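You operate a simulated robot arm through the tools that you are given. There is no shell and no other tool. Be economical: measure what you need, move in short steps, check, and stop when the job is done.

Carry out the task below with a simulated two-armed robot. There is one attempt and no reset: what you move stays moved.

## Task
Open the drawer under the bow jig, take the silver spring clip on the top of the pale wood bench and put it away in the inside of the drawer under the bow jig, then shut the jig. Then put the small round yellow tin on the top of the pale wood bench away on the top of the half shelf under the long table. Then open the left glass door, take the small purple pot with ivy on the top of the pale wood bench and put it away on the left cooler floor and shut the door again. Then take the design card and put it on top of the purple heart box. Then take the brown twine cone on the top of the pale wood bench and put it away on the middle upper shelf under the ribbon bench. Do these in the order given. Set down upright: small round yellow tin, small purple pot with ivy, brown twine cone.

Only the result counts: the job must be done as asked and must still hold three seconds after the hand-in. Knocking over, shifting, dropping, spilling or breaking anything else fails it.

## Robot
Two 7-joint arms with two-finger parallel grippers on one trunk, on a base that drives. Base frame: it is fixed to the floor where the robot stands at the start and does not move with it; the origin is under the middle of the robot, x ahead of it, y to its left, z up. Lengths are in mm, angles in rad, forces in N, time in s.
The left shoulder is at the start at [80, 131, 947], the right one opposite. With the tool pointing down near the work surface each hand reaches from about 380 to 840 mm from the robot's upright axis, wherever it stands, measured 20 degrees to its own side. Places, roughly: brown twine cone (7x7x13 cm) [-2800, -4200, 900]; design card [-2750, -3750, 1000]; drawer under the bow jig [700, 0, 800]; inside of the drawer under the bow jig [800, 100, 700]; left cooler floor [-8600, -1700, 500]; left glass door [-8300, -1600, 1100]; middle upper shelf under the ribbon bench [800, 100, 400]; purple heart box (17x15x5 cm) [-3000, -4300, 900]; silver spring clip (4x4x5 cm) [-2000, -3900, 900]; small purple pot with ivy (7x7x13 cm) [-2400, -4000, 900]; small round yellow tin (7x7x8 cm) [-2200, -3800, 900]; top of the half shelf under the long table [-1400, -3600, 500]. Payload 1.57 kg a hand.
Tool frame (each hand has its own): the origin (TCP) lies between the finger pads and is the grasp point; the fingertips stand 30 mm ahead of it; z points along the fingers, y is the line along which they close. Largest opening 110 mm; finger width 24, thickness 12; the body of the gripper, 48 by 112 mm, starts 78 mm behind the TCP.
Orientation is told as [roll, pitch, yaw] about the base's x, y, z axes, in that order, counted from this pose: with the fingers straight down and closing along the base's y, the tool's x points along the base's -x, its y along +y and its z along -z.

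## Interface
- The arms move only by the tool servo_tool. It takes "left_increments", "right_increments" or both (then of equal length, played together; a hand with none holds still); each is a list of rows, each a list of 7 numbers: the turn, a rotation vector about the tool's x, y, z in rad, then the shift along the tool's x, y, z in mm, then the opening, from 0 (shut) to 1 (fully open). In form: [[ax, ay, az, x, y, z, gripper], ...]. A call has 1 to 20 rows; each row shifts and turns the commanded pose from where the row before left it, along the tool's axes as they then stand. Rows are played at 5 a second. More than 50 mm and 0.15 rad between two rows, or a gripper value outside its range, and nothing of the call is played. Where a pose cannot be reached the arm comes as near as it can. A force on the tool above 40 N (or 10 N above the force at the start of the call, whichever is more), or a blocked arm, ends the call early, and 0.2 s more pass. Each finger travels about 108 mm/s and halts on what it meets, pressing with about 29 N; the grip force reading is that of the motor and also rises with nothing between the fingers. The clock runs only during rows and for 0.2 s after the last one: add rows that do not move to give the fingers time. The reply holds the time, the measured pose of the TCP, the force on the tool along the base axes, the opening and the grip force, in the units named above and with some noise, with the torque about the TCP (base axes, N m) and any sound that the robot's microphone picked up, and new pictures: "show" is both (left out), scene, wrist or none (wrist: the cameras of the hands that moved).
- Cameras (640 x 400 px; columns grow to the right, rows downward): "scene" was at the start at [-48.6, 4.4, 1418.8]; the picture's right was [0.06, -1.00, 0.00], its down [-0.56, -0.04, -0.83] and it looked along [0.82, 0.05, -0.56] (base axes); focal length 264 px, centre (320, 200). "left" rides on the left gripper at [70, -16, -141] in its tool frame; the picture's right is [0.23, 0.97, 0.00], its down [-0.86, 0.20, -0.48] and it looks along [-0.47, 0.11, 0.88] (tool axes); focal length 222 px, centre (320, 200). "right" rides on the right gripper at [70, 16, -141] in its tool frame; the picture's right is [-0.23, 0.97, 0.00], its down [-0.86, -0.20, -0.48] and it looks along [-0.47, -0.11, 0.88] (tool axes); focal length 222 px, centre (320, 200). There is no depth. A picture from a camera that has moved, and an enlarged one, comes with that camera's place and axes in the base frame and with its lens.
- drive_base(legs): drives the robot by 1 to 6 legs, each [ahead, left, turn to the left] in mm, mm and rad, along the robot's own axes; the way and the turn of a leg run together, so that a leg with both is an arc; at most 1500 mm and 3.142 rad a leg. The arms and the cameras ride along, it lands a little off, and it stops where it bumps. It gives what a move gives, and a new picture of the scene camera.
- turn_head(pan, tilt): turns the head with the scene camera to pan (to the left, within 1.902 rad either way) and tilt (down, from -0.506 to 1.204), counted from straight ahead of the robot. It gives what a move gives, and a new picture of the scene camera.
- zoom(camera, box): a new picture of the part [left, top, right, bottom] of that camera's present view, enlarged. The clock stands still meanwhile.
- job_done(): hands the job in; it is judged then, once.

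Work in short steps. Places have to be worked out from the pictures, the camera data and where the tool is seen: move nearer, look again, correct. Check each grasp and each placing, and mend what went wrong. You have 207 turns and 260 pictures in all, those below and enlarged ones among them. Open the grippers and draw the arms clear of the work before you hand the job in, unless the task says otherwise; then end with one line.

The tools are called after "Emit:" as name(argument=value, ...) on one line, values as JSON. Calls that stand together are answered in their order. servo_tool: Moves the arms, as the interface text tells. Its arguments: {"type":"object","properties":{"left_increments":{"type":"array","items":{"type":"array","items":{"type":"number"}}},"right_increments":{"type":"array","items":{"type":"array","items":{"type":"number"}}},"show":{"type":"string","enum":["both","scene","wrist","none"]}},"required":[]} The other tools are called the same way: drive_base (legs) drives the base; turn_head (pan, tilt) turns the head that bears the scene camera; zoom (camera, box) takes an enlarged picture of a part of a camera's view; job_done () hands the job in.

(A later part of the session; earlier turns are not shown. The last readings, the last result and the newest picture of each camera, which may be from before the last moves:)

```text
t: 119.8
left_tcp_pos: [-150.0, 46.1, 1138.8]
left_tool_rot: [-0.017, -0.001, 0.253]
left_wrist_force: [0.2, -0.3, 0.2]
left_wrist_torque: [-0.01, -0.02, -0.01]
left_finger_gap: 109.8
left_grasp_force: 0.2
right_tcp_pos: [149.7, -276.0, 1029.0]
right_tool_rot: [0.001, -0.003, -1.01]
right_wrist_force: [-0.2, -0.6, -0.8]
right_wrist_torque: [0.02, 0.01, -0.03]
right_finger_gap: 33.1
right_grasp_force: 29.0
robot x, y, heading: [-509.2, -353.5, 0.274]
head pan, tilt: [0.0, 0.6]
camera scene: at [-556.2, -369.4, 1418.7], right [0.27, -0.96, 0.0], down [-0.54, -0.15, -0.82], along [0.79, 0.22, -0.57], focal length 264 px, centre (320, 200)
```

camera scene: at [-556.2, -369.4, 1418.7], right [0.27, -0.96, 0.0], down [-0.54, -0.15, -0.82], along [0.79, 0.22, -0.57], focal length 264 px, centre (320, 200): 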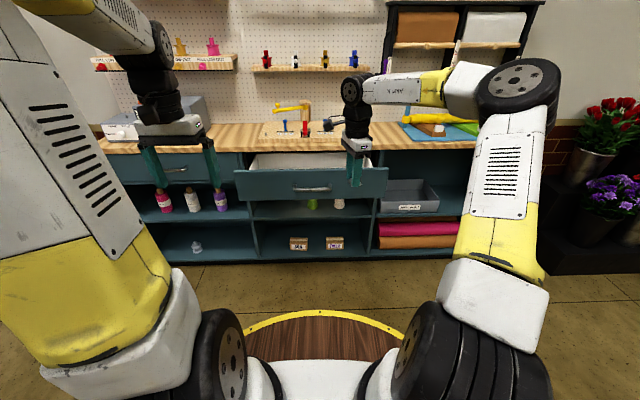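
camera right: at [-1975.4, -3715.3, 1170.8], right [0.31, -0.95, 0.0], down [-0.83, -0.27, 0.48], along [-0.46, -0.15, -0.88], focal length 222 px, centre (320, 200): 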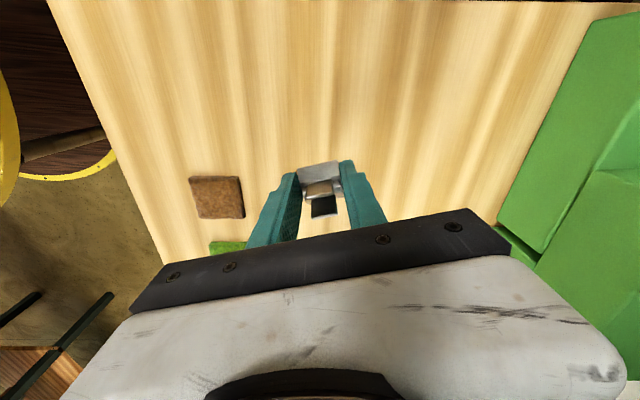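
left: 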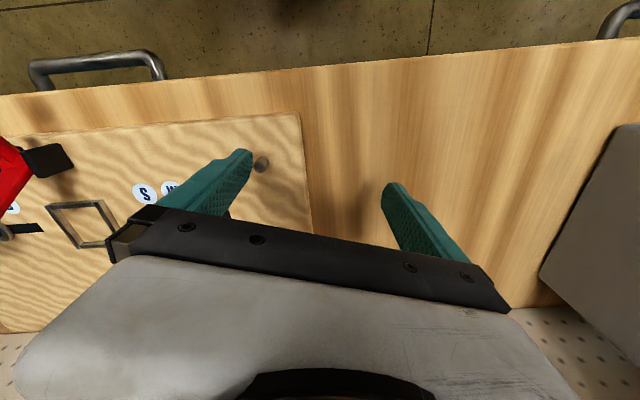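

Now approach so the clip is above the open drawer.

Emit:
drive_base(legs=[[0, 129, 0.03], [378, 0, 0]])

Emit:
turn_head(pan=0, tilt=0.9)

Emit:
zoom(camera="right", box=[0, 0, 640, 400])

```text
t: 123.1
left_tcp_pos: [174.4, 290.1, 1138.9]
left_tool_rot: [-0.017, 0.002, 0.275]
left_wrist_force: [-0.3, -0.6, -0.5]
left_wrist_torque: [-0.02, 0.02, -0.03]
left_finger_gap: 110.0
left_grasp_force: 0.0
right_tcp_pos: [483.6, -24.6, 1030.1]
right_tool_rot: [0.001, -0.004, -0.986]
right_wrist_force: [0.1, -0.1, 0.7]
right_wrist_torque: [-0.02, -0.03, -0.01]
right_finger_gap: 32.9
right_grasp_force: 28.8
robot x, y, heading: [-173.5, -120.1, 0.295]
head pan, tilt: [0.0, 0.6]
camera scene: at [-220.4, -135.2, 1418.7], right [0.29, -0.96, 0.0], down [-0.54, -0.16, -0.82], along [0.79, 0.24, -0.57], focal length 264 px, centre (320, 200)
```

scene: 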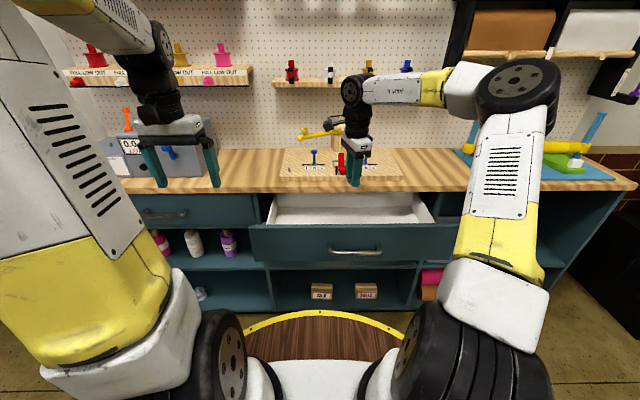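

```text
t: 123.9
left_tcp_pos: [176.3, 289.8, 1138.2]
left_tool_rot: [-0.017, -0.001, 0.276]
left_wrist_force: [-0.2, -0.8, 1.1]
left_wrist_torque: [0.02, 0.0, -0.03]
left_finger_gap: 109.8
left_grasp_force: 0.0
right_tcp_pos: [483.6, -25.0, 1030.0]
right_tool_rot: [0.002, -0.004, -0.987]
right_wrist_force: [0.3, 0.7, -0.3]
right_wrist_torque: [-0.02, -0.01, -0.01]
right_finger_gap: 32.9
right_grasp_force: 28.9
robot x, y, heading: [-174.8, -118.0, 0.296]
head pan, tilt: [0.0, 0.901]
camera scene: at [-232.6, -139.0, 1394.0], right [0.29, -0.96, 0.0], down [-0.75, -0.23, -0.62], along [0.59, 0.18, -0.78], focal length 264 px, centre (320, 200)
```

scene: 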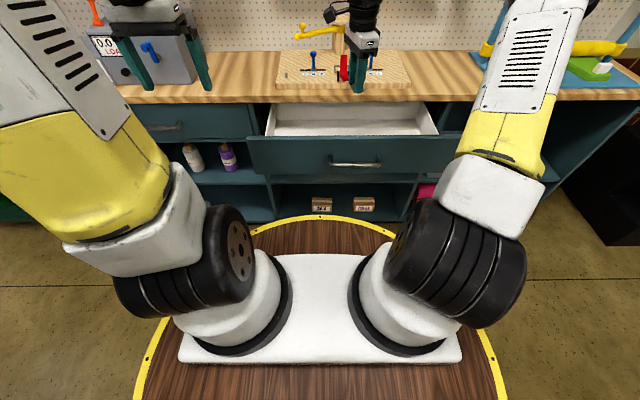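

```text
1.00 times, centred on (320, 200) of right (not enlarged: the box is as wide or as high as the picture)
camera zoom: at [457.0, 42.3, 1171.0], right [0.94, 0.35, 0.0], down [0.3, -0.82, 0.48], along [0.17, -0.45, -0.88], focal length 222 px, centre (320, 200)
```

zoom: 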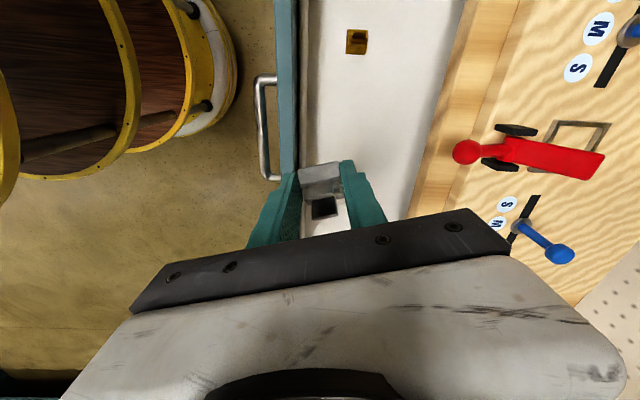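

The wrist view shows the drawer interior (with a small amber item at its left). I centre the clip in the opening and go down.

Emit:
servo_tool(right_increments=[[0, 0, 0, -8, 25, 20, 0], [0, 0, 0, -8, 26, 30, 0], [0, 0, 0, 0, 0, 40, 0], [0, 0, 0, 0, 0, 40, 0], [0, 0, 0, 0, 0, 40, 0]])

```text
t: 125.1
left_tcp_pos: [175.6, 290.6, 1139.7]
left_tool_rot: [-0.017, 0.0, 0.274]
left_wrist_force: [-0.4, -0.1, -0.1]
left_wrist_torque: [0.03, 0.0, 0.02]
left_finger_gap: 110.3
left_grasp_force: 0.1
right_tcp_pos: [537.2, -10.9, 861.7]
right_tool_rot: [0.002, -0.005, -0.986]
right_wrist_force: [-0.8, -0.3, 0.0]
right_wrist_torque: [-0.01, -0.04, -0.01]
right_finger_gap: 32.9
right_grasp_force: 28.9
robot x, y, heading: [-173.3, -120.3, 0.294]
head pan, tilt: [0.0, 0.901]
camera scene: at [-232.9, -139.0, 1393.9], right [0.29, -0.96, 0.0], down [-0.75, -0.23, -0.62], along [0.59, 0.18, -0.78], focal length 264 px, centre (320, 200)
camera right: at [511.1, 56.0, 1003.1], right [0.94, 0.35, 0.0], down [0.3, -0.82, 0.48], along [0.17, -0.45, -0.88], focal length 222 px, centre (320, 200)
```

scene: 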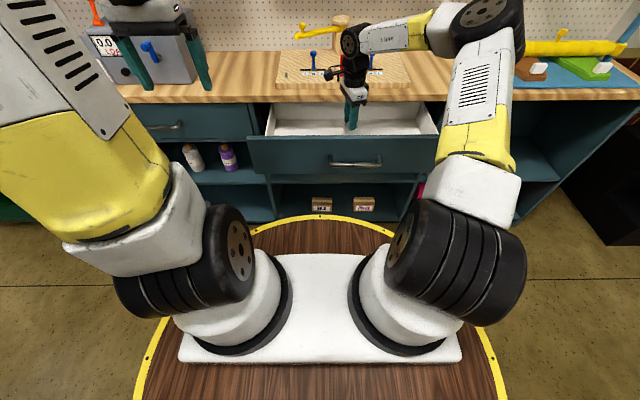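
right: 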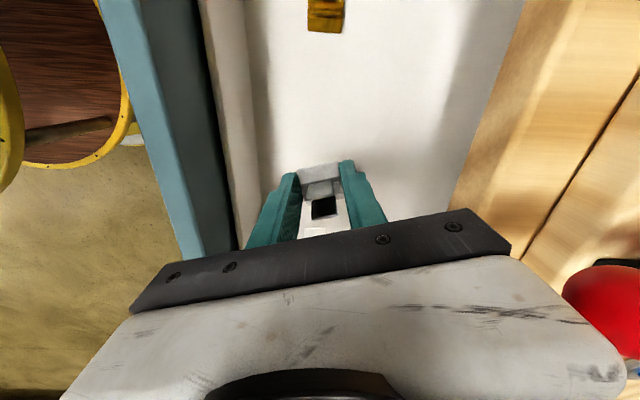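

Clear of the sides and the red knob. Descending until the floor is felt.

Emit:
servo_tool(right_increments=[[0, 0, 0, 0, 0, 25, 0], [0, 0, 0, 0, 0, 15, 0], [0, 0, 0, 0, 0, 10, 0], [0, 0, 0, 0, 0, 8, 0], [0, 0, 0, 0, 0, 8, 0], [0, 0, 0, 0, 0, 8, 0]])

```text
t: 126.5
left_tcp_pos: [174.1, 291.2, 1139.9]
left_tool_rot: [-0.017, 0.0, 0.276]
left_wrist_force: [-0.4, -0.7, -0.2]
left_wrist_torque: [0.01, 0.01, 0.02]
left_finger_gap: 109.9
left_grasp_force: 0.1
right_tcp_pos: [534.4, -11.0, 785.8]
right_tool_rot: [0.003, -0.004, -0.987]
right_wrist_force: [0.5, 0.1, 0.0]
right_wrist_torque: [0.0, -0.02, -0.01]
right_finger_gap: 33.0
right_grasp_force: 29.2
robot x, y, heading: [-175.5, -121.0, 0.296]
head pan, tilt: [0.0, 0.901]
camera scene: at [-232.7, -139.0, 1394.0], right [0.29, -0.96, 0.0], down [-0.75, -0.23, -0.62], along [0.59, 0.18, -0.78], focal length 264 px, centre (320, 200)
camera right: at [508.5, 56.1, 927.0], right [0.94, 0.35, 0.0], down [0.3, -0.82, 0.48], along [0.17, -0.45, -0.88], focal length 222 px, centre (320, 200)
```

scene: 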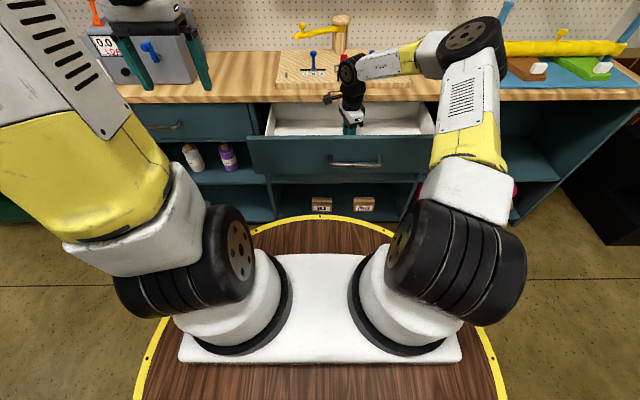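
right: 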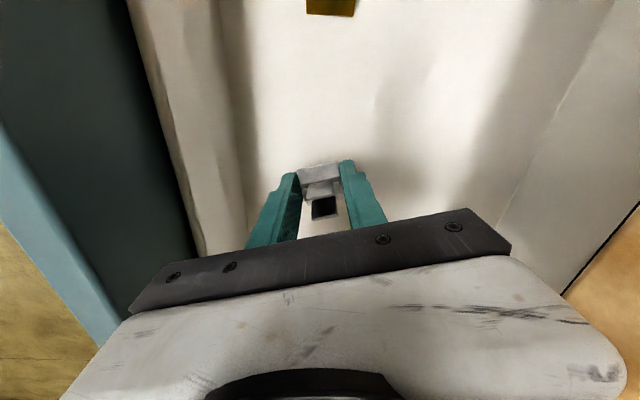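

No contact yet; continue down.

Emit:
servo_tool(right_increments=[[0, 0, 0, 0, 0, 8, 0], [0, 0, 0, 0, 0, 6, 0], [0, 0, 0, 0, 0, 6, 0], [0, 0, 0, 0, 0, 5, 0], [0, 0, 0, 0, 0, 5, 0], [0, 0, 0, 0, 0, 5, 0], [0, 0, 0, 0, 0, 5, 0]], show="wrist")

```text
t: 128.1
left_tcp_pos: [174.5, 289.9, 1139.8]
left_tool_rot: [-0.017, -0.001, 0.275]
left_wrist_force: [-0.1, -0.3, 0.1]
left_wrist_torque: [-0.01, -0.04, -0.02]
left_finger_gap: 109.8
left_grasp_force: 0.0
right_tcp_pos: [536.5, -9.6, 749.5]
right_tool_rot: [0.007, -0.006, -0.985]
right_wrist_force: [0.3, -4.0, 37.6]
right_wrist_torque: [-0.24, 0.7, 0.2]
right_finger_gap: 32.6
right_grasp_force: 29.0
robot x, y, heading: [-173.9, -115.9, 0.29]
head pan, tilt: [0.0, 0.901]
camera right: at [509.4, 56.8, 891.2], right [0.94, 0.35, 0.01], down [0.3, -0.82, 0.48], along [0.17, -0.45, -0.88], focal length 222 px, centre (320, 200)
```

right: 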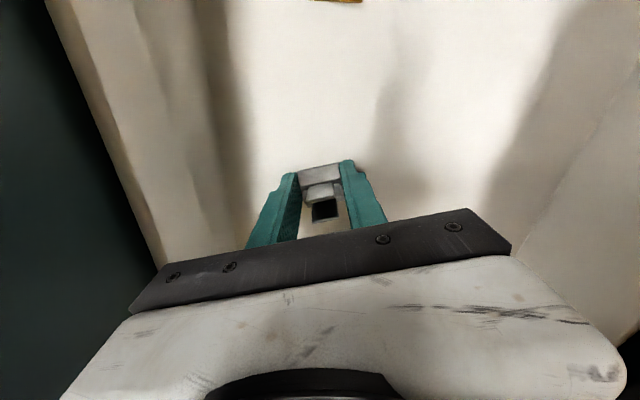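

Floor felt (37 N). Ease up 3 mm, open, and rise straight out.

Emit:
servo_tool(right_increments=[[0, 0, 0, 0, 0, -3, 0], [0, 0, 0, 0, 0, 0, 0.3], [0, 0, 0, 0, 0, 0, 0.5], [0, 0, 0, 0, 0, 0, 0.6], [0, 0, 0, 0, 0, -20, 0.6], [0, 0, 0, 0, 0, -40, 0.6], [0, 0, 0, 0, 0, -45, 0.6], [0, 0, 0, 0, 0, -45, 0.6], [0, 0, 0, 0, 0, -45, 0.6], [0, 0, 0, 0, 0, -45, 0.6]])

```text
t: 130.3
left_tcp_pos: [174.8, 289.6, 1139.9]
left_tool_rot: [-0.017, 0.0, 0.276]
left_wrist_force: [0.5, -0.7, 0.2]
left_wrist_torque: [-0.03, 0.02, -0.02]
left_finger_gap: 110.0
left_grasp_force: 0.2
right_tcp_pos: [536.4, -12.3, 990.7]
right_tool_rot: [-0.001, -0.003, -0.986]
right_wrist_force: [0.4, -0.8, 0.0]
right_wrist_torque: [-0.01, 0.01, -0.03]
right_finger_gap: 66.1
right_grasp_force: 0.1
robot x, y, heading: [-176.0, -121.9, 0.294]
head pan, tilt: [0.0, 0.901]
camera scene: at [-232.4, -139.0, 1394.0], right [0.29, -0.96, 0.0], down [-0.75, -0.23, -0.62], along [0.59, 0.18, -0.78], focal length 264 px, centre (320, 200)
camera right: at [509.7, 55.2, 1131.8], right [0.94, 0.35, 0.0], down [0.3, -0.82, 0.48], along [0.17, -0.45, -0.88], focal length 222 px, centre (320, 200)
```

scene: 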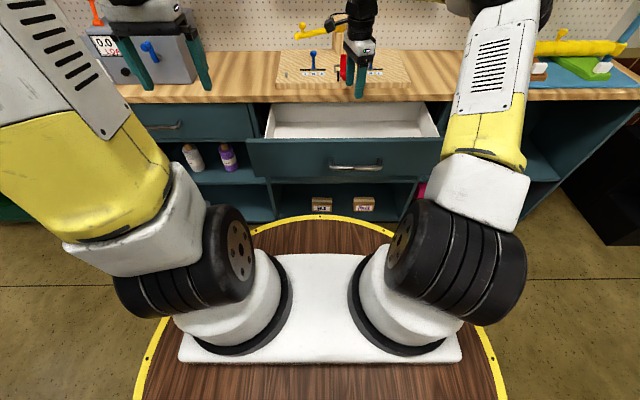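
right: 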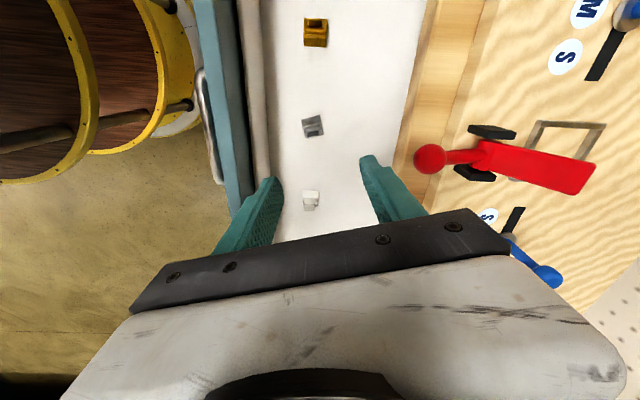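

Our clip lies upright in the drawer between the amber and white ones. Now I back off and turn the right hand to point forward, to push the drawer shut.

Emit:
drive_base(legs=[[-250, 0, 0.01]])

Emit:
servo_tool(right_increments=[[0, 0, 0.14, 0, -40, 0, 0.2], [0, 0, 0.14, 0, -40, 0, 0], [-0.1428, 0, 0, 0, 0, 0, 0], [-0.1428, 0, 0, 0, 0, 0, 0], [-0.1428, 0, 0, 0, 0, 0, 0], [-0.1428, 0, 0, 0, 0, 0, 0], [-0.1428, 0, 0, 0, 0, 0, 0], [-0.1428, 0, 0, 0, 0, 0, 0], [-0.1428, 0, 0, 0, 0, 0, 0], [-0.1428, 0, 0, 0, 0, 0, 0], [-0.1428, 0, 0, 0, 0, 0, 0], [-0.1428, 0, 0, 0, 0, 0, 0], [-0.1428, 0, 0, 0, 0, 0, 0]])

```text
t: 132.1
left_tcp_pos: [-63.8, 222.1, 1140.1]
left_tool_rot: [-0.018, 0.0, 0.287]
left_wrist_force: [-0.5, 0.9, 0.2]
left_wrist_torque: [0.01, 0.0, 0.0]
left_finger_gap: 110.1
left_grasp_force: 0.1
right_tcp_pos: [300.9, -75.8, 990.5]
right_tool_rot: [0.003, -0.004, -0.974]
right_wrist_force: [0.4, -0.2, -0.2]
right_wrist_torque: [-0.04, 0.02, 0.0]
right_finger_gap: 65.8
right_grasp_force: 0.0
robot x, y, heading: [-409.5, -189.3, 0.308]
head pan, tilt: [0.0, 0.901]
camera scene: at [-466.1, -212.5, 1394.0], right [0.3, -0.95, 0.0], down [-0.75, -0.24, -0.62], along [0.59, 0.19, -0.78], focal length 264 px, centre (320, 200)
```

scene: 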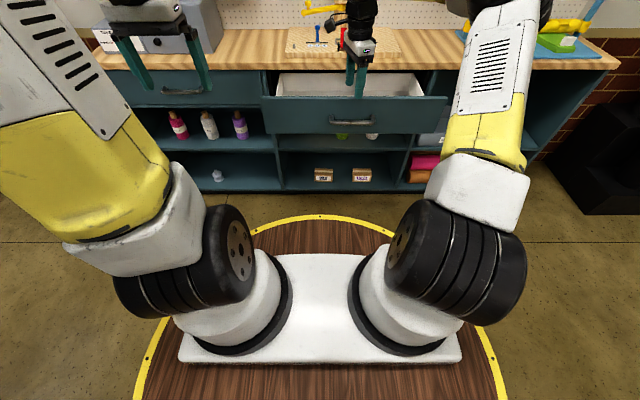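

```text
t: 134.9
left_tcp_pos: [-64.0, 222.2, 1139.4]
left_tool_rot: [-0.017, 0.001, 0.287]
left_wrist_force: [-0.8, -1.3, -0.1]
left_wrist_torque: [-0.01, -0.04, -0.02]
left_finger_gap: 110.1
left_grasp_force: 0.0
right_tcp_pos: [232.2, -116.4, 992.7]
right_tool_rot: [1.576, 0.0, -1.252]
right_wrist_force: [-0.1, -0.3, 0.4]
right_wrist_torque: [-0.02, 0.02, 0.06]
right_finger_gap: 0.1
right_grasp_force: 21.1
robot x, y, heading: [-412.0, -189.0, 0.307]
head pan, tilt: [0.0, 0.901]
camera scene: at [-466.5, -212.6, 1393.9], right [0.3, -0.95, 0.0], down [-0.75, -0.24, -0.62], along [0.59, 0.19, -0.78], focal length 264 px, centre (320, 200)
camera right: at [74.9, -94.7, 1006.7], right [0.07, -0.22, 0.97], down [-0.19, -0.96, -0.2], along [0.98, -0.17, -0.1], focal length 222 px, centre (320, 200)
```

scene: 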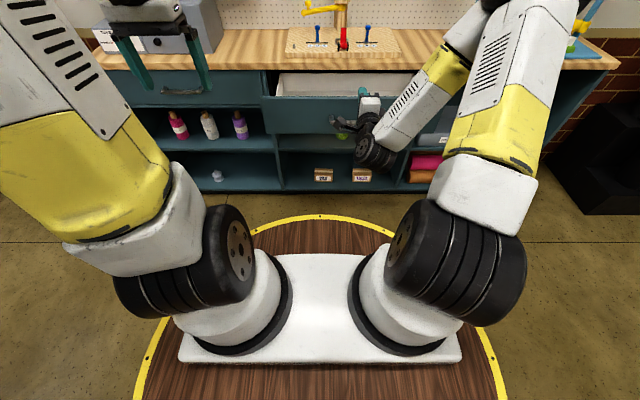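
right: 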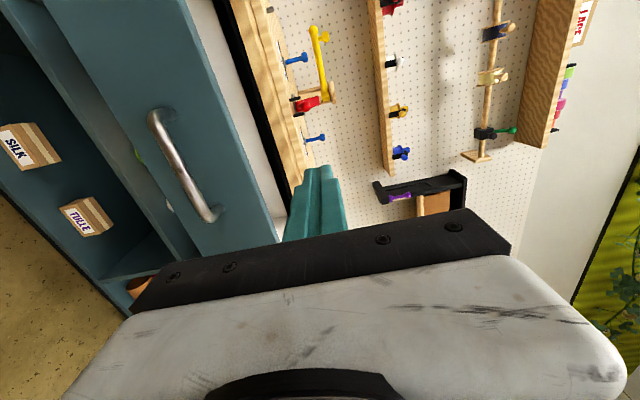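

Aligned with the handle. Lower to just above the bar height and pull back a bit for stroke.

Emit:
servo_tool(right_increments=[[0, 0, 0, 5, -35, -10, 0], [0, 0, 0, 5, -35, -10, 0], [0, 0, 0, 0, -35, -10, 0], [0, 0, 0, 0, -35, -10, 0], [0, 0, 0, 0, -30, -10, 0]], show="none")

Emit:
drive_base(legs=[[190, 0, 0]])

Emit:
zoom(camera="right", box=[0, 0, 640, 400])

```text
t: 136.1
left_tcp_pos: [-63.4, 221.8, 1139.1]
left_tool_rot: [-0.018, 0.0, 0.288]
left_wrist_force: [0.2, 0.8, -0.2]
left_wrist_torque: [0.0, -0.05, 0.02]
left_finger_gap: 110.0
left_grasp_force: 0.1
right_tcp_pos: [182.8, -120.9, 821.1]
right_tool_rot: [1.571, -0.004, -1.253]
right_wrist_force: [0.2, 0.0, 0.6]
right_wrist_torque: [0.04, 0.01, 0.01]
right_finger_gap: 0.0
right_grasp_force: 21.5
robot x, y, heading: [-408.7, -196.4, 0.309]
head pan, tilt: [0.0, 0.901]
```

```text
t: 137.7
left_tcp_pos: [118.0, 279.6, 1138.9]
left_tool_rot: [-0.017, 0.0, 0.287]
left_wrist_force: [0.1, 0.5, -0.9]
left_wrist_torque: [-0.01, 0.03, -0.03]
left_finger_gap: 110.1
left_grasp_force: 0.0
right_tcp_pos: [365.7, -61.8, 821.8]
right_tool_rot: [1.573, -0.003, -1.255]
right_wrist_force: [1.0, -0.1, 0.4]
right_wrist_torque: [-0.01, 0.01, 0.02]
right_finger_gap: 0.0
right_grasp_force: 21.2
robot x, y, heading: [-225.2, -133.1, 0.304]
head pan, tilt: [0.0, 0.901]
camera scene: at [-283.6, -154.4, 1394.0], right [0.3, -0.95, 0.0], down [-0.75, -0.24, -0.62], along [0.59, 0.19, -0.78], focal length 264 px, centre (320, 200)
```

scene: 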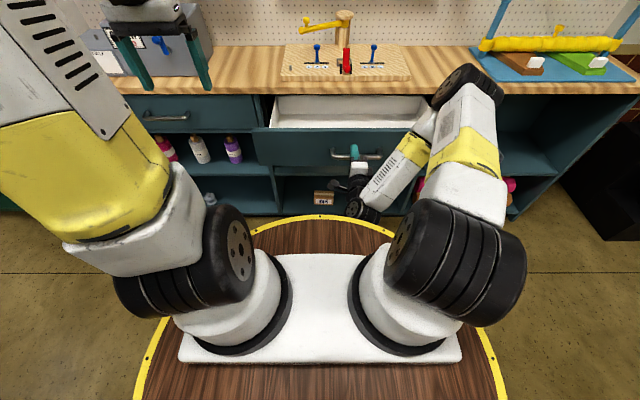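

```text
1.00 times, centred on (320, 200) of right (not enlarged: the box is as wide or as high as the picture)
camera zoom: at [209.3, -40.3, 837.0], right [0.07, -0.21, 0.97], down [-0.19, -0.96, -0.2], along [0.98, -0.17, -0.11], focal length 222 px, centre (320, 200)
```

zoom: 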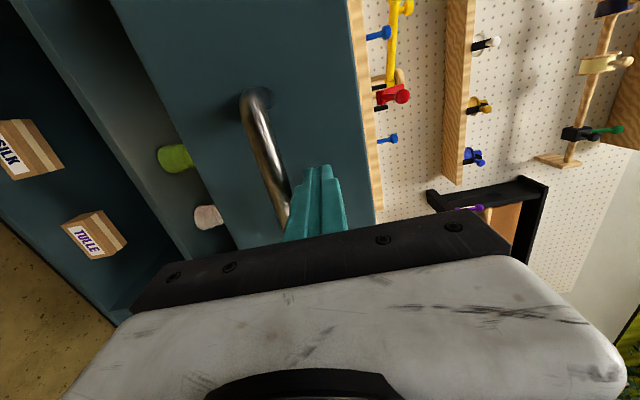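

Fingertips sit just above the bar, panel right ahead. Push with the arm in slow steps.

Emit:
servo_tool(right_increments=[[0, 0, 0, 0, 0, 15, 0], [0, 0, 0, 0, 0, 15, 0], [0, 0, 0, 0, 0, 12, 0], [0, 0, 0, 0, 0, 12, 0], [0, 0, 0, 0, 0, 12, 0], [0, 0, 0, 0, 0, 12, 0], [0, 0, 0, 0, 0, 12, 0], [0, 0, 0, 0, 0, 12, 0], [0, 0, 0, 0, 0, 12, 0], [0, 0, 0, 0, 0, 12, 0], [0, 0, 0, 0, 0, 12, 0], [0, 0, 0, 0, 0, 12, 0]])

```text
t: 140.3
left_tcp_pos: [119.2, 279.7, 1139.7]
left_tool_rot: [-0.018, 0.0, 0.289]
left_wrist_force: [-0.4, -0.5, -0.8]
left_wrist_torque: [0.02, -0.01, -0.01]
left_finger_gap: 110.1
left_grasp_force: 0.1
right_tcp_pos: [510.2, -17.2, 822.8]
right_tool_rot: [1.575, -0.004, -1.256]
right_wrist_force: [-0.2, 0.0, 0.5]
right_wrist_torque: [-0.01, 0.01, 0.02]
right_finger_gap: 0.0
right_grasp_force: 21.3
robot x, y, heading: [-225.1, -129.8, 0.302]
head pan, tilt: [0.0, 0.901]
camera scene: at [-283.5, -154.4, 1394.0], right [0.3, -0.95, 0.0], down [-0.75, -0.24, -0.62], along [0.59, 0.19, -0.78], focal length 264 px, centre (320, 200)
camera right: at [353.2, 5.0, 839.0], right [0.07, -0.21, 0.97], down [-0.19, -0.96, -0.2], along [0.98, -0.17, -0.1], focal length 222 px, centre (320, 200)
```

scene: 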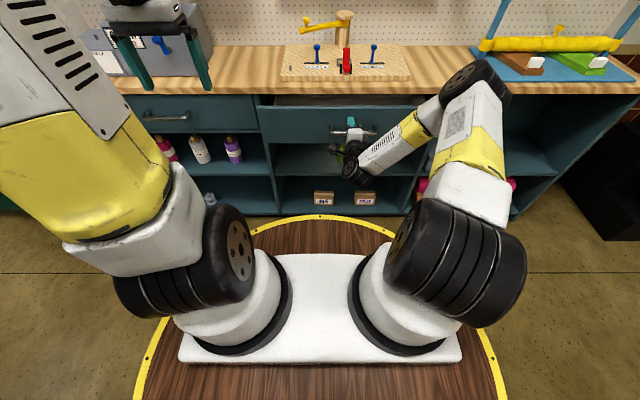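
right: 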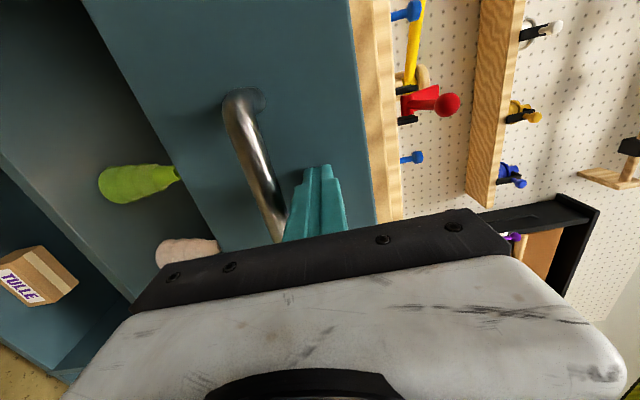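

Drawer is going in. Push on until it seats.

Emit:
servo_tool(right_increments=[[0, 0, 0, 0, 0, 12, 0], [0, 0, 0, 0, 0, 12, 0], [0, 0, 0, 0, 0, 12, 0], [0, 0, 0, 0, 0, 12, 0], [0, 0, 0, 0, 0, 10, 0], [0, 0, 0, 0, 0, 8, 0], [0, 0, 0, 0, 0, 8, 0], [0, 0, 0, 0, 0, 6, 0], [0, 0, 0, 0, 0, 6, 0], [0, 0, 0, 0, 0, 6, 0], [0, 0, 0, 0, 0, 6, 0], [0, 0, 0, 0, 0, 6, 0]])

```text
t: 142.7
left_tcp_pos: [116.9, 279.2, 1138.6]
left_tool_rot: [-0.017, 0.001, 0.285]
left_wrist_force: [-0.6, -0.2, -0.7]
left_wrist_torque: [0.0, 0.01, 0.04]
left_finger_gap: 109.9
left_grasp_force: 0.1
right_tcp_pos: [599.0, 13.6, 822.5]
right_tool_rot: [1.573, -0.003, -1.256]
right_wrist_force: [-21.9, -9.0, 11.1]
right_wrist_torque: [-0.01, -0.29, -0.35]
right_finger_gap: 0.0
right_grasp_force: 21.5
robot x, y, heading: [-225.1, -134.7, 0.305]
head pan, tilt: [0.0, 0.901]
stopped in row 12 (right hand): the force on the tool passed its limit at 53 N (the readings are from after the stop); the commanded pose is now the measured one
camera scene: at [-285.4, -155.0, 1393.9], right [0.3, -0.95, 0.0], down [-0.75, -0.24, -0.62], along [0.59, 0.19, -0.78], focal length 264 px, centre (320, 200)
camera right: at [441.2, 35.8, 837.3], right [0.07, -0.21, 0.97], down [-0.19, -0.96, -0.2], along [0.98, -0.17, -0.1], focal length 222 px, centre (320, 200)
```

scene: 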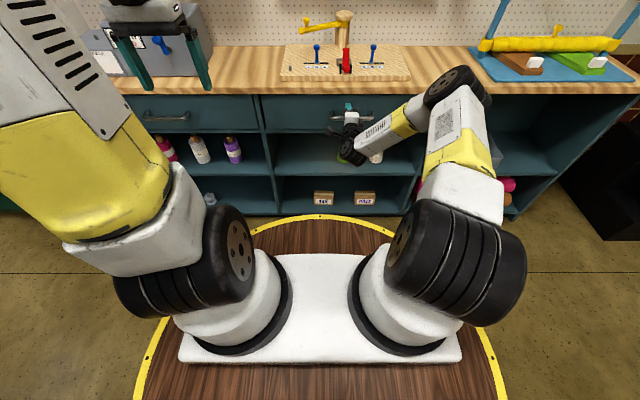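
right: 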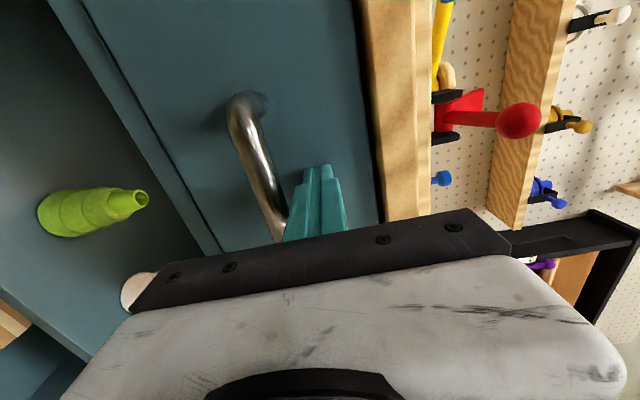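

Seated with a firm stop: the drawer is shut. Draw the hand back, back off, and raise the hand with fingers down again.

Emit:
servo_tool(right_increments=[[0, 0, 0, 0, 0, -25, 0], [0, 0, 0, 0, 0, -30, 0], [0, 0, 0, 0, 0, -30, 0]], show="none")

Emit:
drive_base(legs=[[-400, 0, 0]])

Emit:
servo_tool(right_increments=[[0, 0, 0, 0, 40, 0, 0], [0, 0, 0, 0, 40, 0, 0], [0, 0, 0, 0, 40, 0, 0], [0, 0, 0, 0, 40, 0, 0.5], [0, 0, 0, 0, 40, 0, 1], [0, 0, 0, 0, 40, 0, 1], [0.143, 0, 0, 0, 0, 0, 1], [0.143, 0, 0, 0, 0, 0, 1], [0.143, 0, 0, 0, 0, 0, 1], [0.143, 0, 0, 0, 0, 0, 1], [0.143, 0, 0, 0, 0, 0, 1], [0.143, 0, 0, 0, 0, 0, 1], [0.143, 0, 0, 0, 0, 0, 1], [0.143, 0, 0, 0, 0, 0, 1], [0.143, 0, 0, 0, 0, 0, 1], [0.143, 0, 0, 0, 0, 0, 1], [0.143, 0, 0, 0, 0, 0, 1]], show="scene")

```text
t: 143.5
left_tcp_pos: [118.5, 280.3, 1138.7]
left_tool_rot: [-0.016, 0.0, 0.287]
left_wrist_force: [0.1, -0.1, -0.1]
left_wrist_torque: [0.01, -0.03, -0.01]
left_finger_gap: 110.0
left_grasp_force: 0.1
right_tcp_pos: [515.2, -11.4, 818.3]
right_tool_rot: [1.574, -0.003, -1.253]
right_wrist_force: [-0.5, -0.4, -0.5]
right_wrist_torque: [-0.02, 0.0, -0.02]
right_finger_gap: 0.0
right_grasp_force: 21.7
robot x, y, heading: [-223.4, -132.5, 0.309]
head pan, tilt: [0.0, 0.901]
```

```text
t: 145.9
left_tcp_pos: [-251.6, 164.9, 1140.0]
left_tool_rot: [-0.018, 0.0, 0.293]
left_wrist_force: [0.9, -0.1, -0.2]
left_wrist_torque: [0.03, 0.06, 0.0]
left_finger_gap: 109.8
left_grasp_force: 0.0
right_tcp_pos: [149.2, -122.0, 819.3]
right_tool_rot: [1.574, -0.005, -1.247]
right_wrist_force: [0.8, 0.7, -0.8]
right_wrist_torque: [0.02, -0.03, 0.01]
right_finger_gap: 0.2
right_grasp_force: 21.0
robot x, y, heading: [-587.5, -251.4, 0.315]
head pan, tilt: [0.0, 0.901]
camera scene: at [-649.6, -272.5, 1394.0], right [0.31, -0.95, 0.0], down [-0.75, -0.24, -0.62], along [0.59, 0.19, -0.78], focal length 264 px, centre (320, 200)
```

scene: 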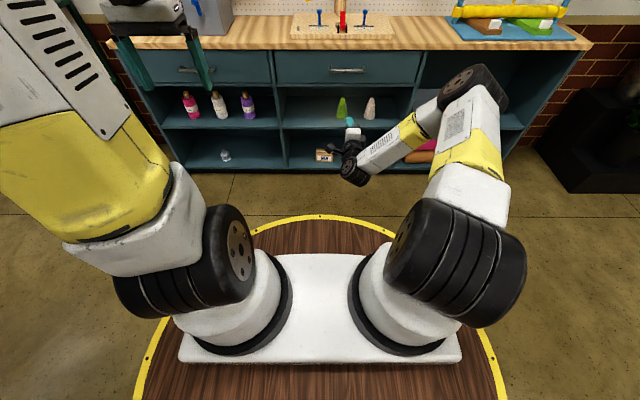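

```text
t: 149.5
left_tcp_pos: [-251.1, 164.9, 1138.3]
left_tool_rot: [-0.016, 0.0, 0.293]
left_wrist_force: [0.0, -0.3, 0.4]
left_wrist_torque: [-0.01, -0.03, 0.0]
left_finger_gap: 110.2
left_grasp_force: 0.1
right_tcp_pos: [146.7, -122.8, 1058.8]
right_tool_rot: [-0.003, 0.0, -1.246]
right_wrist_force: [0.2, -0.8, 0.9]
right_wrist_torque: [0.04, -0.03, 0.03]
right_finger_gap: 110.2
right_grasp_force: 0.1
robot x, y, heading: [-589.6, -251.0, 0.317]
head pan, tilt: [0.0, 0.901]
camera scene: at [-649.9, -272.7, 1393.9], right [0.31, -0.95, 0.0], down [-0.75, -0.24, -0.62], along [0.59, 0.19, -0.78], focal length 264 px, centre (320, 200)
```

scene: 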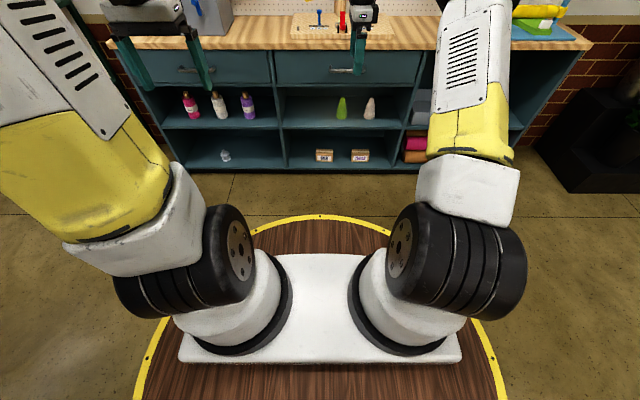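

Drawer closed and shelf below undisturbed. Next the tin: drive back to the long table and inspect the half shelf.

Emit:
drive_base(legs=[[0, 0, -2.162], [1090, 0, 0], [1000, 0, 0], [0, 0, 0.579]])

Emit:
turn_head(pan=0, tilt=0.5)

```text
t: 166.5
left_tcp_pos: [-651.9, -2598.6, 1138.5]
left_tool_rot: [-0.019, -0.002, -1.235]
left_wrist_force: [-0.2, -0.4, -0.9]
left_wrist_torque: [0.01, 0.02, 0.0]
left_finger_gap: 109.8
left_grasp_force: 0.0
right_tcp_pos: [-921.3, -3007.9, 1056.6]
right_tool_rot: [0.001, -0.003, -2.778]
right_wrist_force: [0.6, 0.1, -0.4]
right_wrist_torque: [0.02, 0.02, 0.0]
right_finger_gap: 110.0
right_grasp_force: 0.0
robot x, y, heading: [-1079.1, -2277.9, -1.215]
head pan, tilt: [0.0, 0.901]
camera scene: at [-1100.7, -2216.2, 1394.0], right [-0.94, -0.35, 0.0], down [-0.27, 0.73, -0.62], along [0.22, -0.58, -0.78], focal length 264 px, centre (320, 200)
```

scene: 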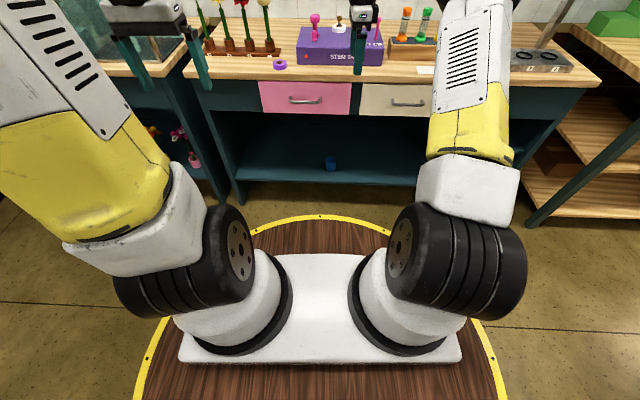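

```text
t: 167.4
left_tcp_pos: [-650.7, -2598.2, 1140.2]
left_tool_rot: [-0.018, 0.0, -1.236]
left_wrist_force: [0.0, -0.1, -0.4]
left_wrist_torque: [0.02, 0.01, 0.01]
left_finger_gap: 109.9
left_grasp_force: 0.1
right_tcp_pos: [-919.9, -3008.1, 1057.6]
right_tool_rot: [-0.002, -0.004, -2.777]
right_wrist_force: [-0.6, -0.5, -0.5]
right_wrist_torque: [-0.03, 0.0, -0.01]
right_finger_gap: 109.9
right_grasp_force: 0.1
robot x, y, heading: [-1078.8, -2277.9, -1.216]
head pan, tilt: [0.0, 0.499]
camera scene: at [-1095.3, -2230.7, 1427.8], right [-0.94, -0.35, 0.0], down [-0.17, 0.45, -0.88], along [0.31, -0.82, -0.48], focal length 264 px, centre (320, 200)
```

scene: 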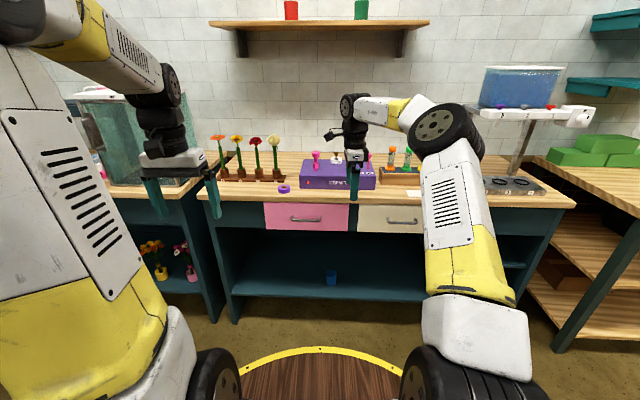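

The half shelf is hidden behind my right arm; slide right and look again.

Emit:
drive_base(legs=[[0, -700, -0.05]])

Emit:
zoom(camera="scene", box=[160, 160, 400, 310])

```text
t: 171.2
left_tcp_pos: [-1324.2, -2843.2, 1138.5]
left_tool_rot: [-0.017, 0.001, -1.294]
left_wrist_force: [0.0, -0.3, 0.2]
left_wrist_torque: [0.0, 0.02, 0.01]
left_finger_gap: 109.9
left_grasp_force: 0.2
right_tcp_pos: [-1615.8, -3237.9, 1057.1]
right_tool_rot: [-0.001, -0.004, -2.834]
right_wrist_force: [0.6, -0.1, 0.3]
right_wrist_torque: [-0.02, 0.0, -0.03]
right_finger_gap: 109.8
right_grasp_force: 0.0
robot x, y, heading: [-1735.0, -2496.0, -1.27]
head pan, tilt: [0.0, 0.499]
camera scene: at [-1746.5, -2452.2, 1427.8], right [-0.96, -0.29, 0.0], down [-0.14, 0.46, -0.88], along [0.26, -0.84, -0.48], focal length 264 px, centre (320, 200)
```

scene: 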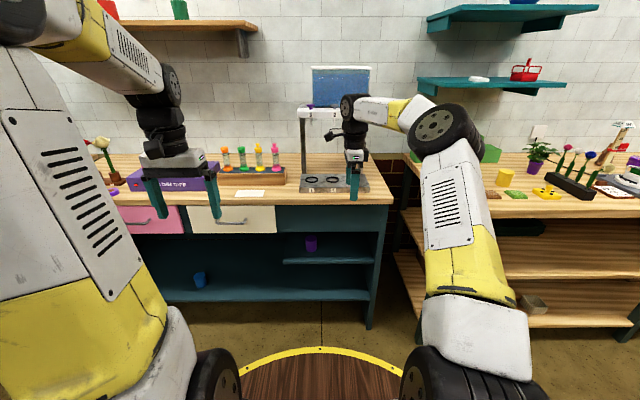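

```text
2.67 times, centred on (280, 235) of scene
camera zoom: at [-1746.5, -2452.2, 1427.8], right [-0.96, -0.29, 0.0], down [-0.14, 0.46, -0.88], along [0.26, -0.84, -0.48], focal length 703 px, centre (427, 107)
```

zoom: 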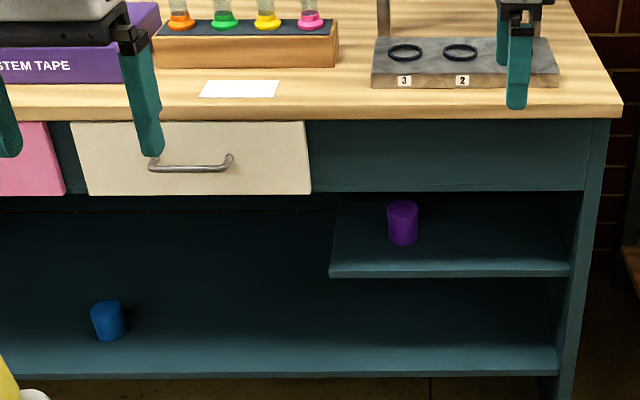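

Half shelf: front edge n≈2850, z≈500, with free room right of the purple tin; apron underside z≈764. I set the right hand to a 1.1 rad forward tilt (fingers closing sideways) for both pick and place.

Emit:
servo_tool(right_increments=[[0, 0, -0.143, 0, 0, 0, 1], [0, 0, -0.143, 0, 0, 0, 1], [0, 0, -0.143, 0, 0, 0, 1], [0, 0, -0.143, 0, 0, 0, 1], [0, 0, -0.143, 0, 0, 0, 1], [0, 0, -0.143, 0, 0, 0, 1], [0, 0, -0.143, 0, 0, 0, 1], [0, 0, -0.143, 0, 0, 0, 1], [0, 0, -0.143, 0, 0, 0, 1], [0, 0, -0.143, 0, 0, 0, 1], [0, 0, -0.143, 0, 0, 0, 1], [0, -0.1375, 0, 0, 0, 0, 1], [0, -0.1375, 0, 0, 0, 0, 1], [0, -0.1375, 0, 0, 0, 0, 1], [0, -0.1375, 0, 0, 0, 0, 1], [0, -0.1375, 0, 0, 0, 0, 1], [0, -0.1375, 0, 0, 0, 0, 1], [0, -0.1375, 0, 0, 0, 0, 1], [0, -0.1375, 0, 0, 0, 0, 1]])

```text
t: 175.2
left_tcp_pos: [-1324.9, -2845.1, 1139.2]
left_tool_rot: [-0.018, -0.001, -1.291]
left_wrist_force: [-0.1, 0.2, -0.4]
left_wrist_torque: [-0.01, 0.02, 0.02]
left_finger_gap: 109.9
left_grasp_force: 0.1
right_tcp_pos: [-1616.8, -3236.9, 1057.9]
right_tool_rot: [-0.005, -1.1, -1.255]
right_wrist_force: [-0.1, 0.1, -0.3]
right_wrist_torque: [0.04, 0.02, 0.01]
right_finger_gap: 109.9
right_grasp_force: 0.0
robot x, y, heading: [-1737.4, -2497.9, -1.271]
head pan, tilt: [0.0, 0.499]
camera scene: at [-1746.5, -2452.1, 1427.8], right [-0.96, -0.29, 0.0], down [-0.14, 0.46, -0.88], along [0.26, -0.84, -0.48], focal length 264 px, centre (320, 200)
camera right: at [-1649.6, -3082.9, 1059.3], right [0.96, 0.2, 0.2], down [-0.2, -0.02, 0.98], along [0.2, -0.98, 0.02], focal length 222 px, centre (320, 200)
```

scene: 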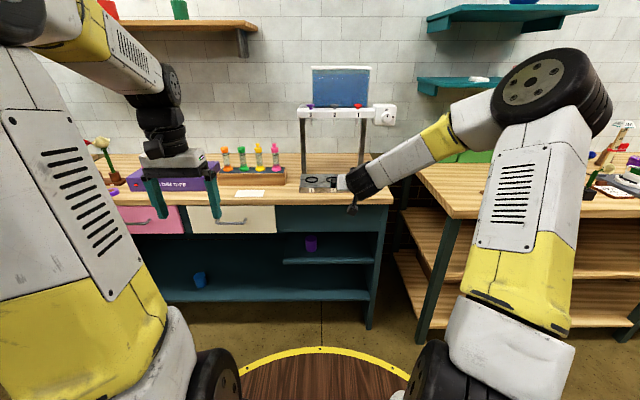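
right: 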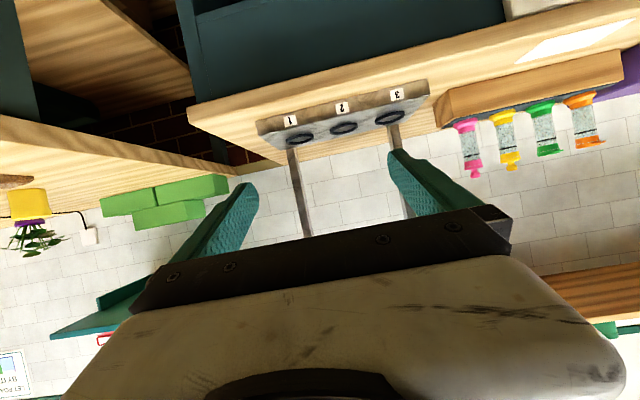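

Retract the hand 150 mm and drive to in front of the tin.

Emit:
servo_tool(right_increments=[[0, 0, 0, 17, 0, -33, 1], [0, 0, 0, 17, 0, -33, 1], [0, 0, 0, 17, 0, -33, 1], [0, 0, 0, 17, 0, -33, 1]], show="none")

Emit:
drive_base(legs=[[0, -749, 0], [320, 0, 0]])

Emit:
zoom(camera="right", box=[0, 0, 640, 400])

```text
t: 176.2
left_tcp_pos: [-1324.5, -2844.5, 1138.8]
left_tool_rot: [-0.018, 0.001, -1.29]
left_wrist_force: [-0.3, 0.4, -0.4]
left_wrist_torque: [0.03, -0.01, 0.03]
left_finger_gap: 110.3
left_grasp_force: 0.0
right_tcp_pos: [-1662.0, -3096.1, 1055.3]
right_tool_rot: [-0.007, -1.1, -1.254]
right_wrist_force: [-0.3, 0.1, -0.2]
right_wrist_torque: [-0.01, 0.03, 0.0]
right_finger_gap: 109.9
right_grasp_force: 0.0
robot x, y, heading: [-1737.1, -2498.8, -1.271]
head pan, tilt: [0.0, 0.499]
```

```text
t: 182.2
left_tcp_pos: [-1996.9, -3386.1, 1137.8]
left_tool_rot: [-0.017, 0.0, -1.306]
left_wrist_force: [0.3, 0.6, 0.5]
left_wrist_torque: [0.03, 0.0, 0.01]
left_finger_gap: 109.9
left_grasp_force: 0.0
right_tcp_pos: [-2337.2, -3630.9, 1056.6]
right_tool_rot: [-0.007, -1.1, -1.268]
right_wrist_force: [-0.1, -0.5, -0.6]
right_wrist_torque: [0.0, 0.02, 0.0]
right_finger_gap: 109.9
right_grasp_force: 0.0
robot x, y, heading: [-2402.4, -3032.0, -1.287]
head pan, tilt: [0.0, 0.499]
camera scene: at [-2412.9, -2986.6, 1427.8], right [-0.96, -0.28, 0.0], down [-0.13, 0.46, -0.88], along [0.25, -0.84, -0.48], focal length 264 px, centre (320, 200)
```

scene: 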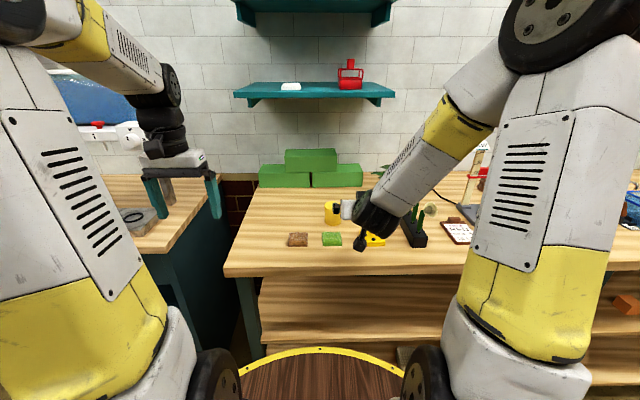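

```text
1.00 times, centred on (320, 200) of right (not enlarged: the box is as wide or as high as the picture)
camera zoom: at [-2367.8, -3476.3, 1057.9], right [0.96, 0.18, 0.2], down [-0.2, -0.02, 0.98], along [0.18, -0.98, 0.02], focal length 222 px, centre (320, 200)
```

zoom: 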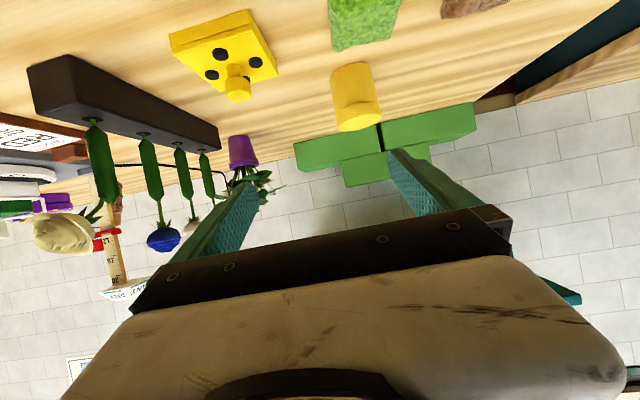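

Tin estimated at (-2232,-3757); hand needs ~63 mm left, 150 ahead, and down. First left and partly down, then look.

Emit:
servo_tool(right_increments=[[0, 0, 0, 25, 21, 12, 1], [0, 0, 0, 25, 21, 12, 1], [0, 0, 0, 24, 21, 12, 1]])

```text
t: 183.0
left_tcp_pos: [-1997.8, -3385.4, 1140.7]
left_tool_rot: [-0.018, 0.001, -1.308]
left_wrist_force: [0.8, 0.5, 0.2]
left_wrist_torque: [0.02, -0.03, 0.01]
left_finger_gap: 110.0
left_grasp_force: 0.0
right_tcp_pos: [-2278.5, -3609.9, 973.4]
right_tool_rot: [-0.008, -1.101, -1.271]
right_wrist_force: [0.4, 0.8, 1.1]
right_wrist_torque: [-0.01, 0.0, 0.08]
right_finger_gap: 109.9
right_grasp_force: 0.1
robot x, y, heading: [-2400.6, -3033.5, -1.285]
head pan, tilt: [0.0, 0.499]
camera scene: at [-2413.2, -2986.5, 1427.8], right [-0.96, -0.28, 0.0], down [-0.13, 0.46, -0.88], along [0.25, -0.84, -0.48], focal length 264 px, centre (320, 200)
camera right: at [-2309.0, -3454.9, 975.2], right [0.96, 0.18, 0.2], down [-0.2, -0.02, 0.98], along [0.18, -0.98, 0.02], focal length 222 px, centre (320, 200)
```

scene: 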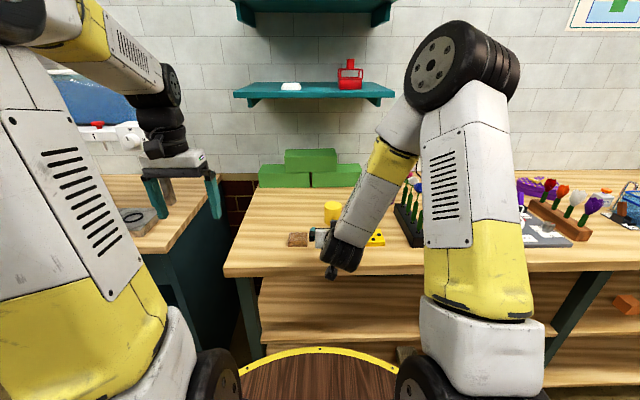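
right: 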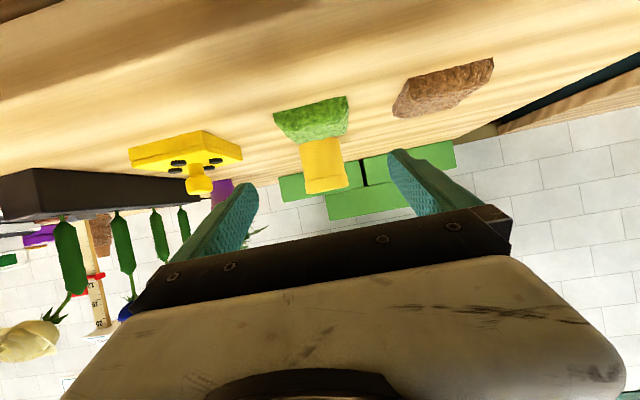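

Straight ahead ~150 mm now. Advance at this height, then sink slightly at the end to clear the green tile.

Emit:
servo_tool(right_increments=[[0, 0, 0, -14, -2, 27, 1], [0, 0, 0, -14, -2, 27, 1], [0, 0, 0, -14, 0, 27, 1], [0, 0, 0, -9, 0, 18, 1]])

```text
t: 184.0
left_tcp_pos: [-1997.0, -3385.0, 1138.6]
left_tool_rot: [-0.018, -0.001, -1.307]
left_wrist_force: [-0.1, 0.7, -0.5]
left_wrist_torque: [-0.02, -0.01, 0.02]
left_finger_gap: 109.9
left_grasp_force: 0.0
right_tcp_pos: [-2250.1, -3717.1, 974.1]
right_tool_rot: [-0.008, -1.099, -1.268]
right_wrist_force: [-0.1, 0.3, 0.3]
right_wrist_torque: [0.02, -0.04, 0.02]
right_finger_gap: 109.9
right_grasp_force: 0.0
robot x, y, heading: [-2402.4, -3034.2, -1.288]
head pan, tilt: [0.0, 0.499]
camera scene: at [-2412.9, -2986.5, 1427.8], right [-0.96, -0.28, 0.0], down [-0.13, 0.46, -0.88], along [0.25, -0.84, -0.48], focal length 264 px, centre (320, 200)
camera right: at [-2281.5, -3562.6, 975.6], right [0.96, 0.18, 0.2], down [-0.2, -0.02, 0.98], along [0.18, -0.98, 0.02], focal length 222 px, centre (320, 200)
```

scene: 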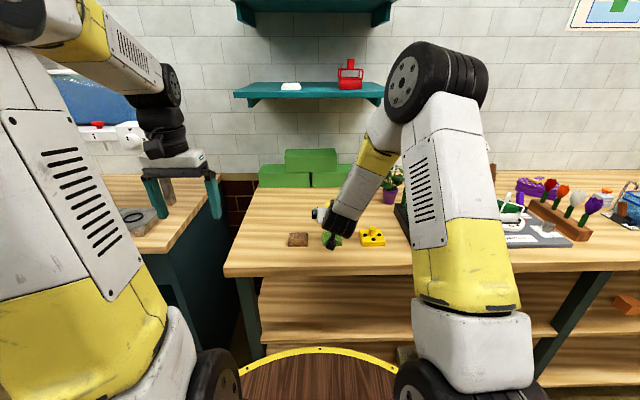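
right: 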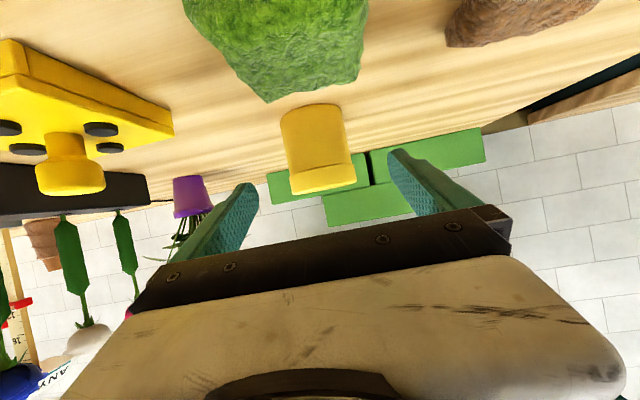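

Tin's size in view gives it ~65 mm further ahead, centred. Advance and sink to grip height, then close.

Emit:
servo_tool(right_increments=[[0, 0, 0, -10, 0, 20, 1], [0, 0, 0, -10, 0, 20, 1], [0, 0, 0, 6, 0, 15, 1], [0, 0, 0, 7, 0, 14, 1], [0, 0, 0, 0, 0, 0, 1]], show="wrist")

```text
t: 185.2
left_tcp_pos: [-1997.1, -3385.5, 1139.3]
left_tool_rot: [-0.019, 0.0, -1.306]
left_wrist_force: [-0.5, 0.2, -1.0]
left_wrist_torque: [0.01, -0.02, 0.02]
left_finger_gap: 110.1
left_grasp_force: 0.0
right_tcp_pos: [-2229.3, -3780.6, 948.5]
right_tool_rot: [-0.006, -1.099, -1.269]
right_wrist_force: [-0.4, 0.4, -0.2]
right_wrist_torque: [-0.01, 0.03, 0.0]
right_finger_gap: 109.9
right_grasp_force: 0.0
robot x, y, heading: [-2401.7, -3030.1, -1.288]
head pan, tilt: [0.0, 0.499]
camera right: at [-2260.5, -3625.3, 950.5], right [0.96, 0.18, 0.2], down [-0.2, -0.02, 0.98], along [0.18, -0.98, 0.02], focal length 222 px, centre (320, 200)
```

right: 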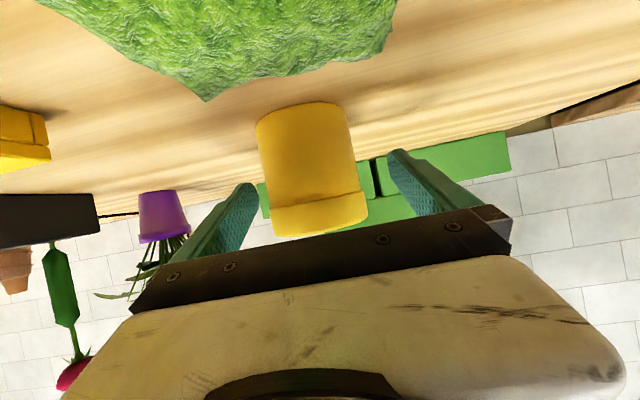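

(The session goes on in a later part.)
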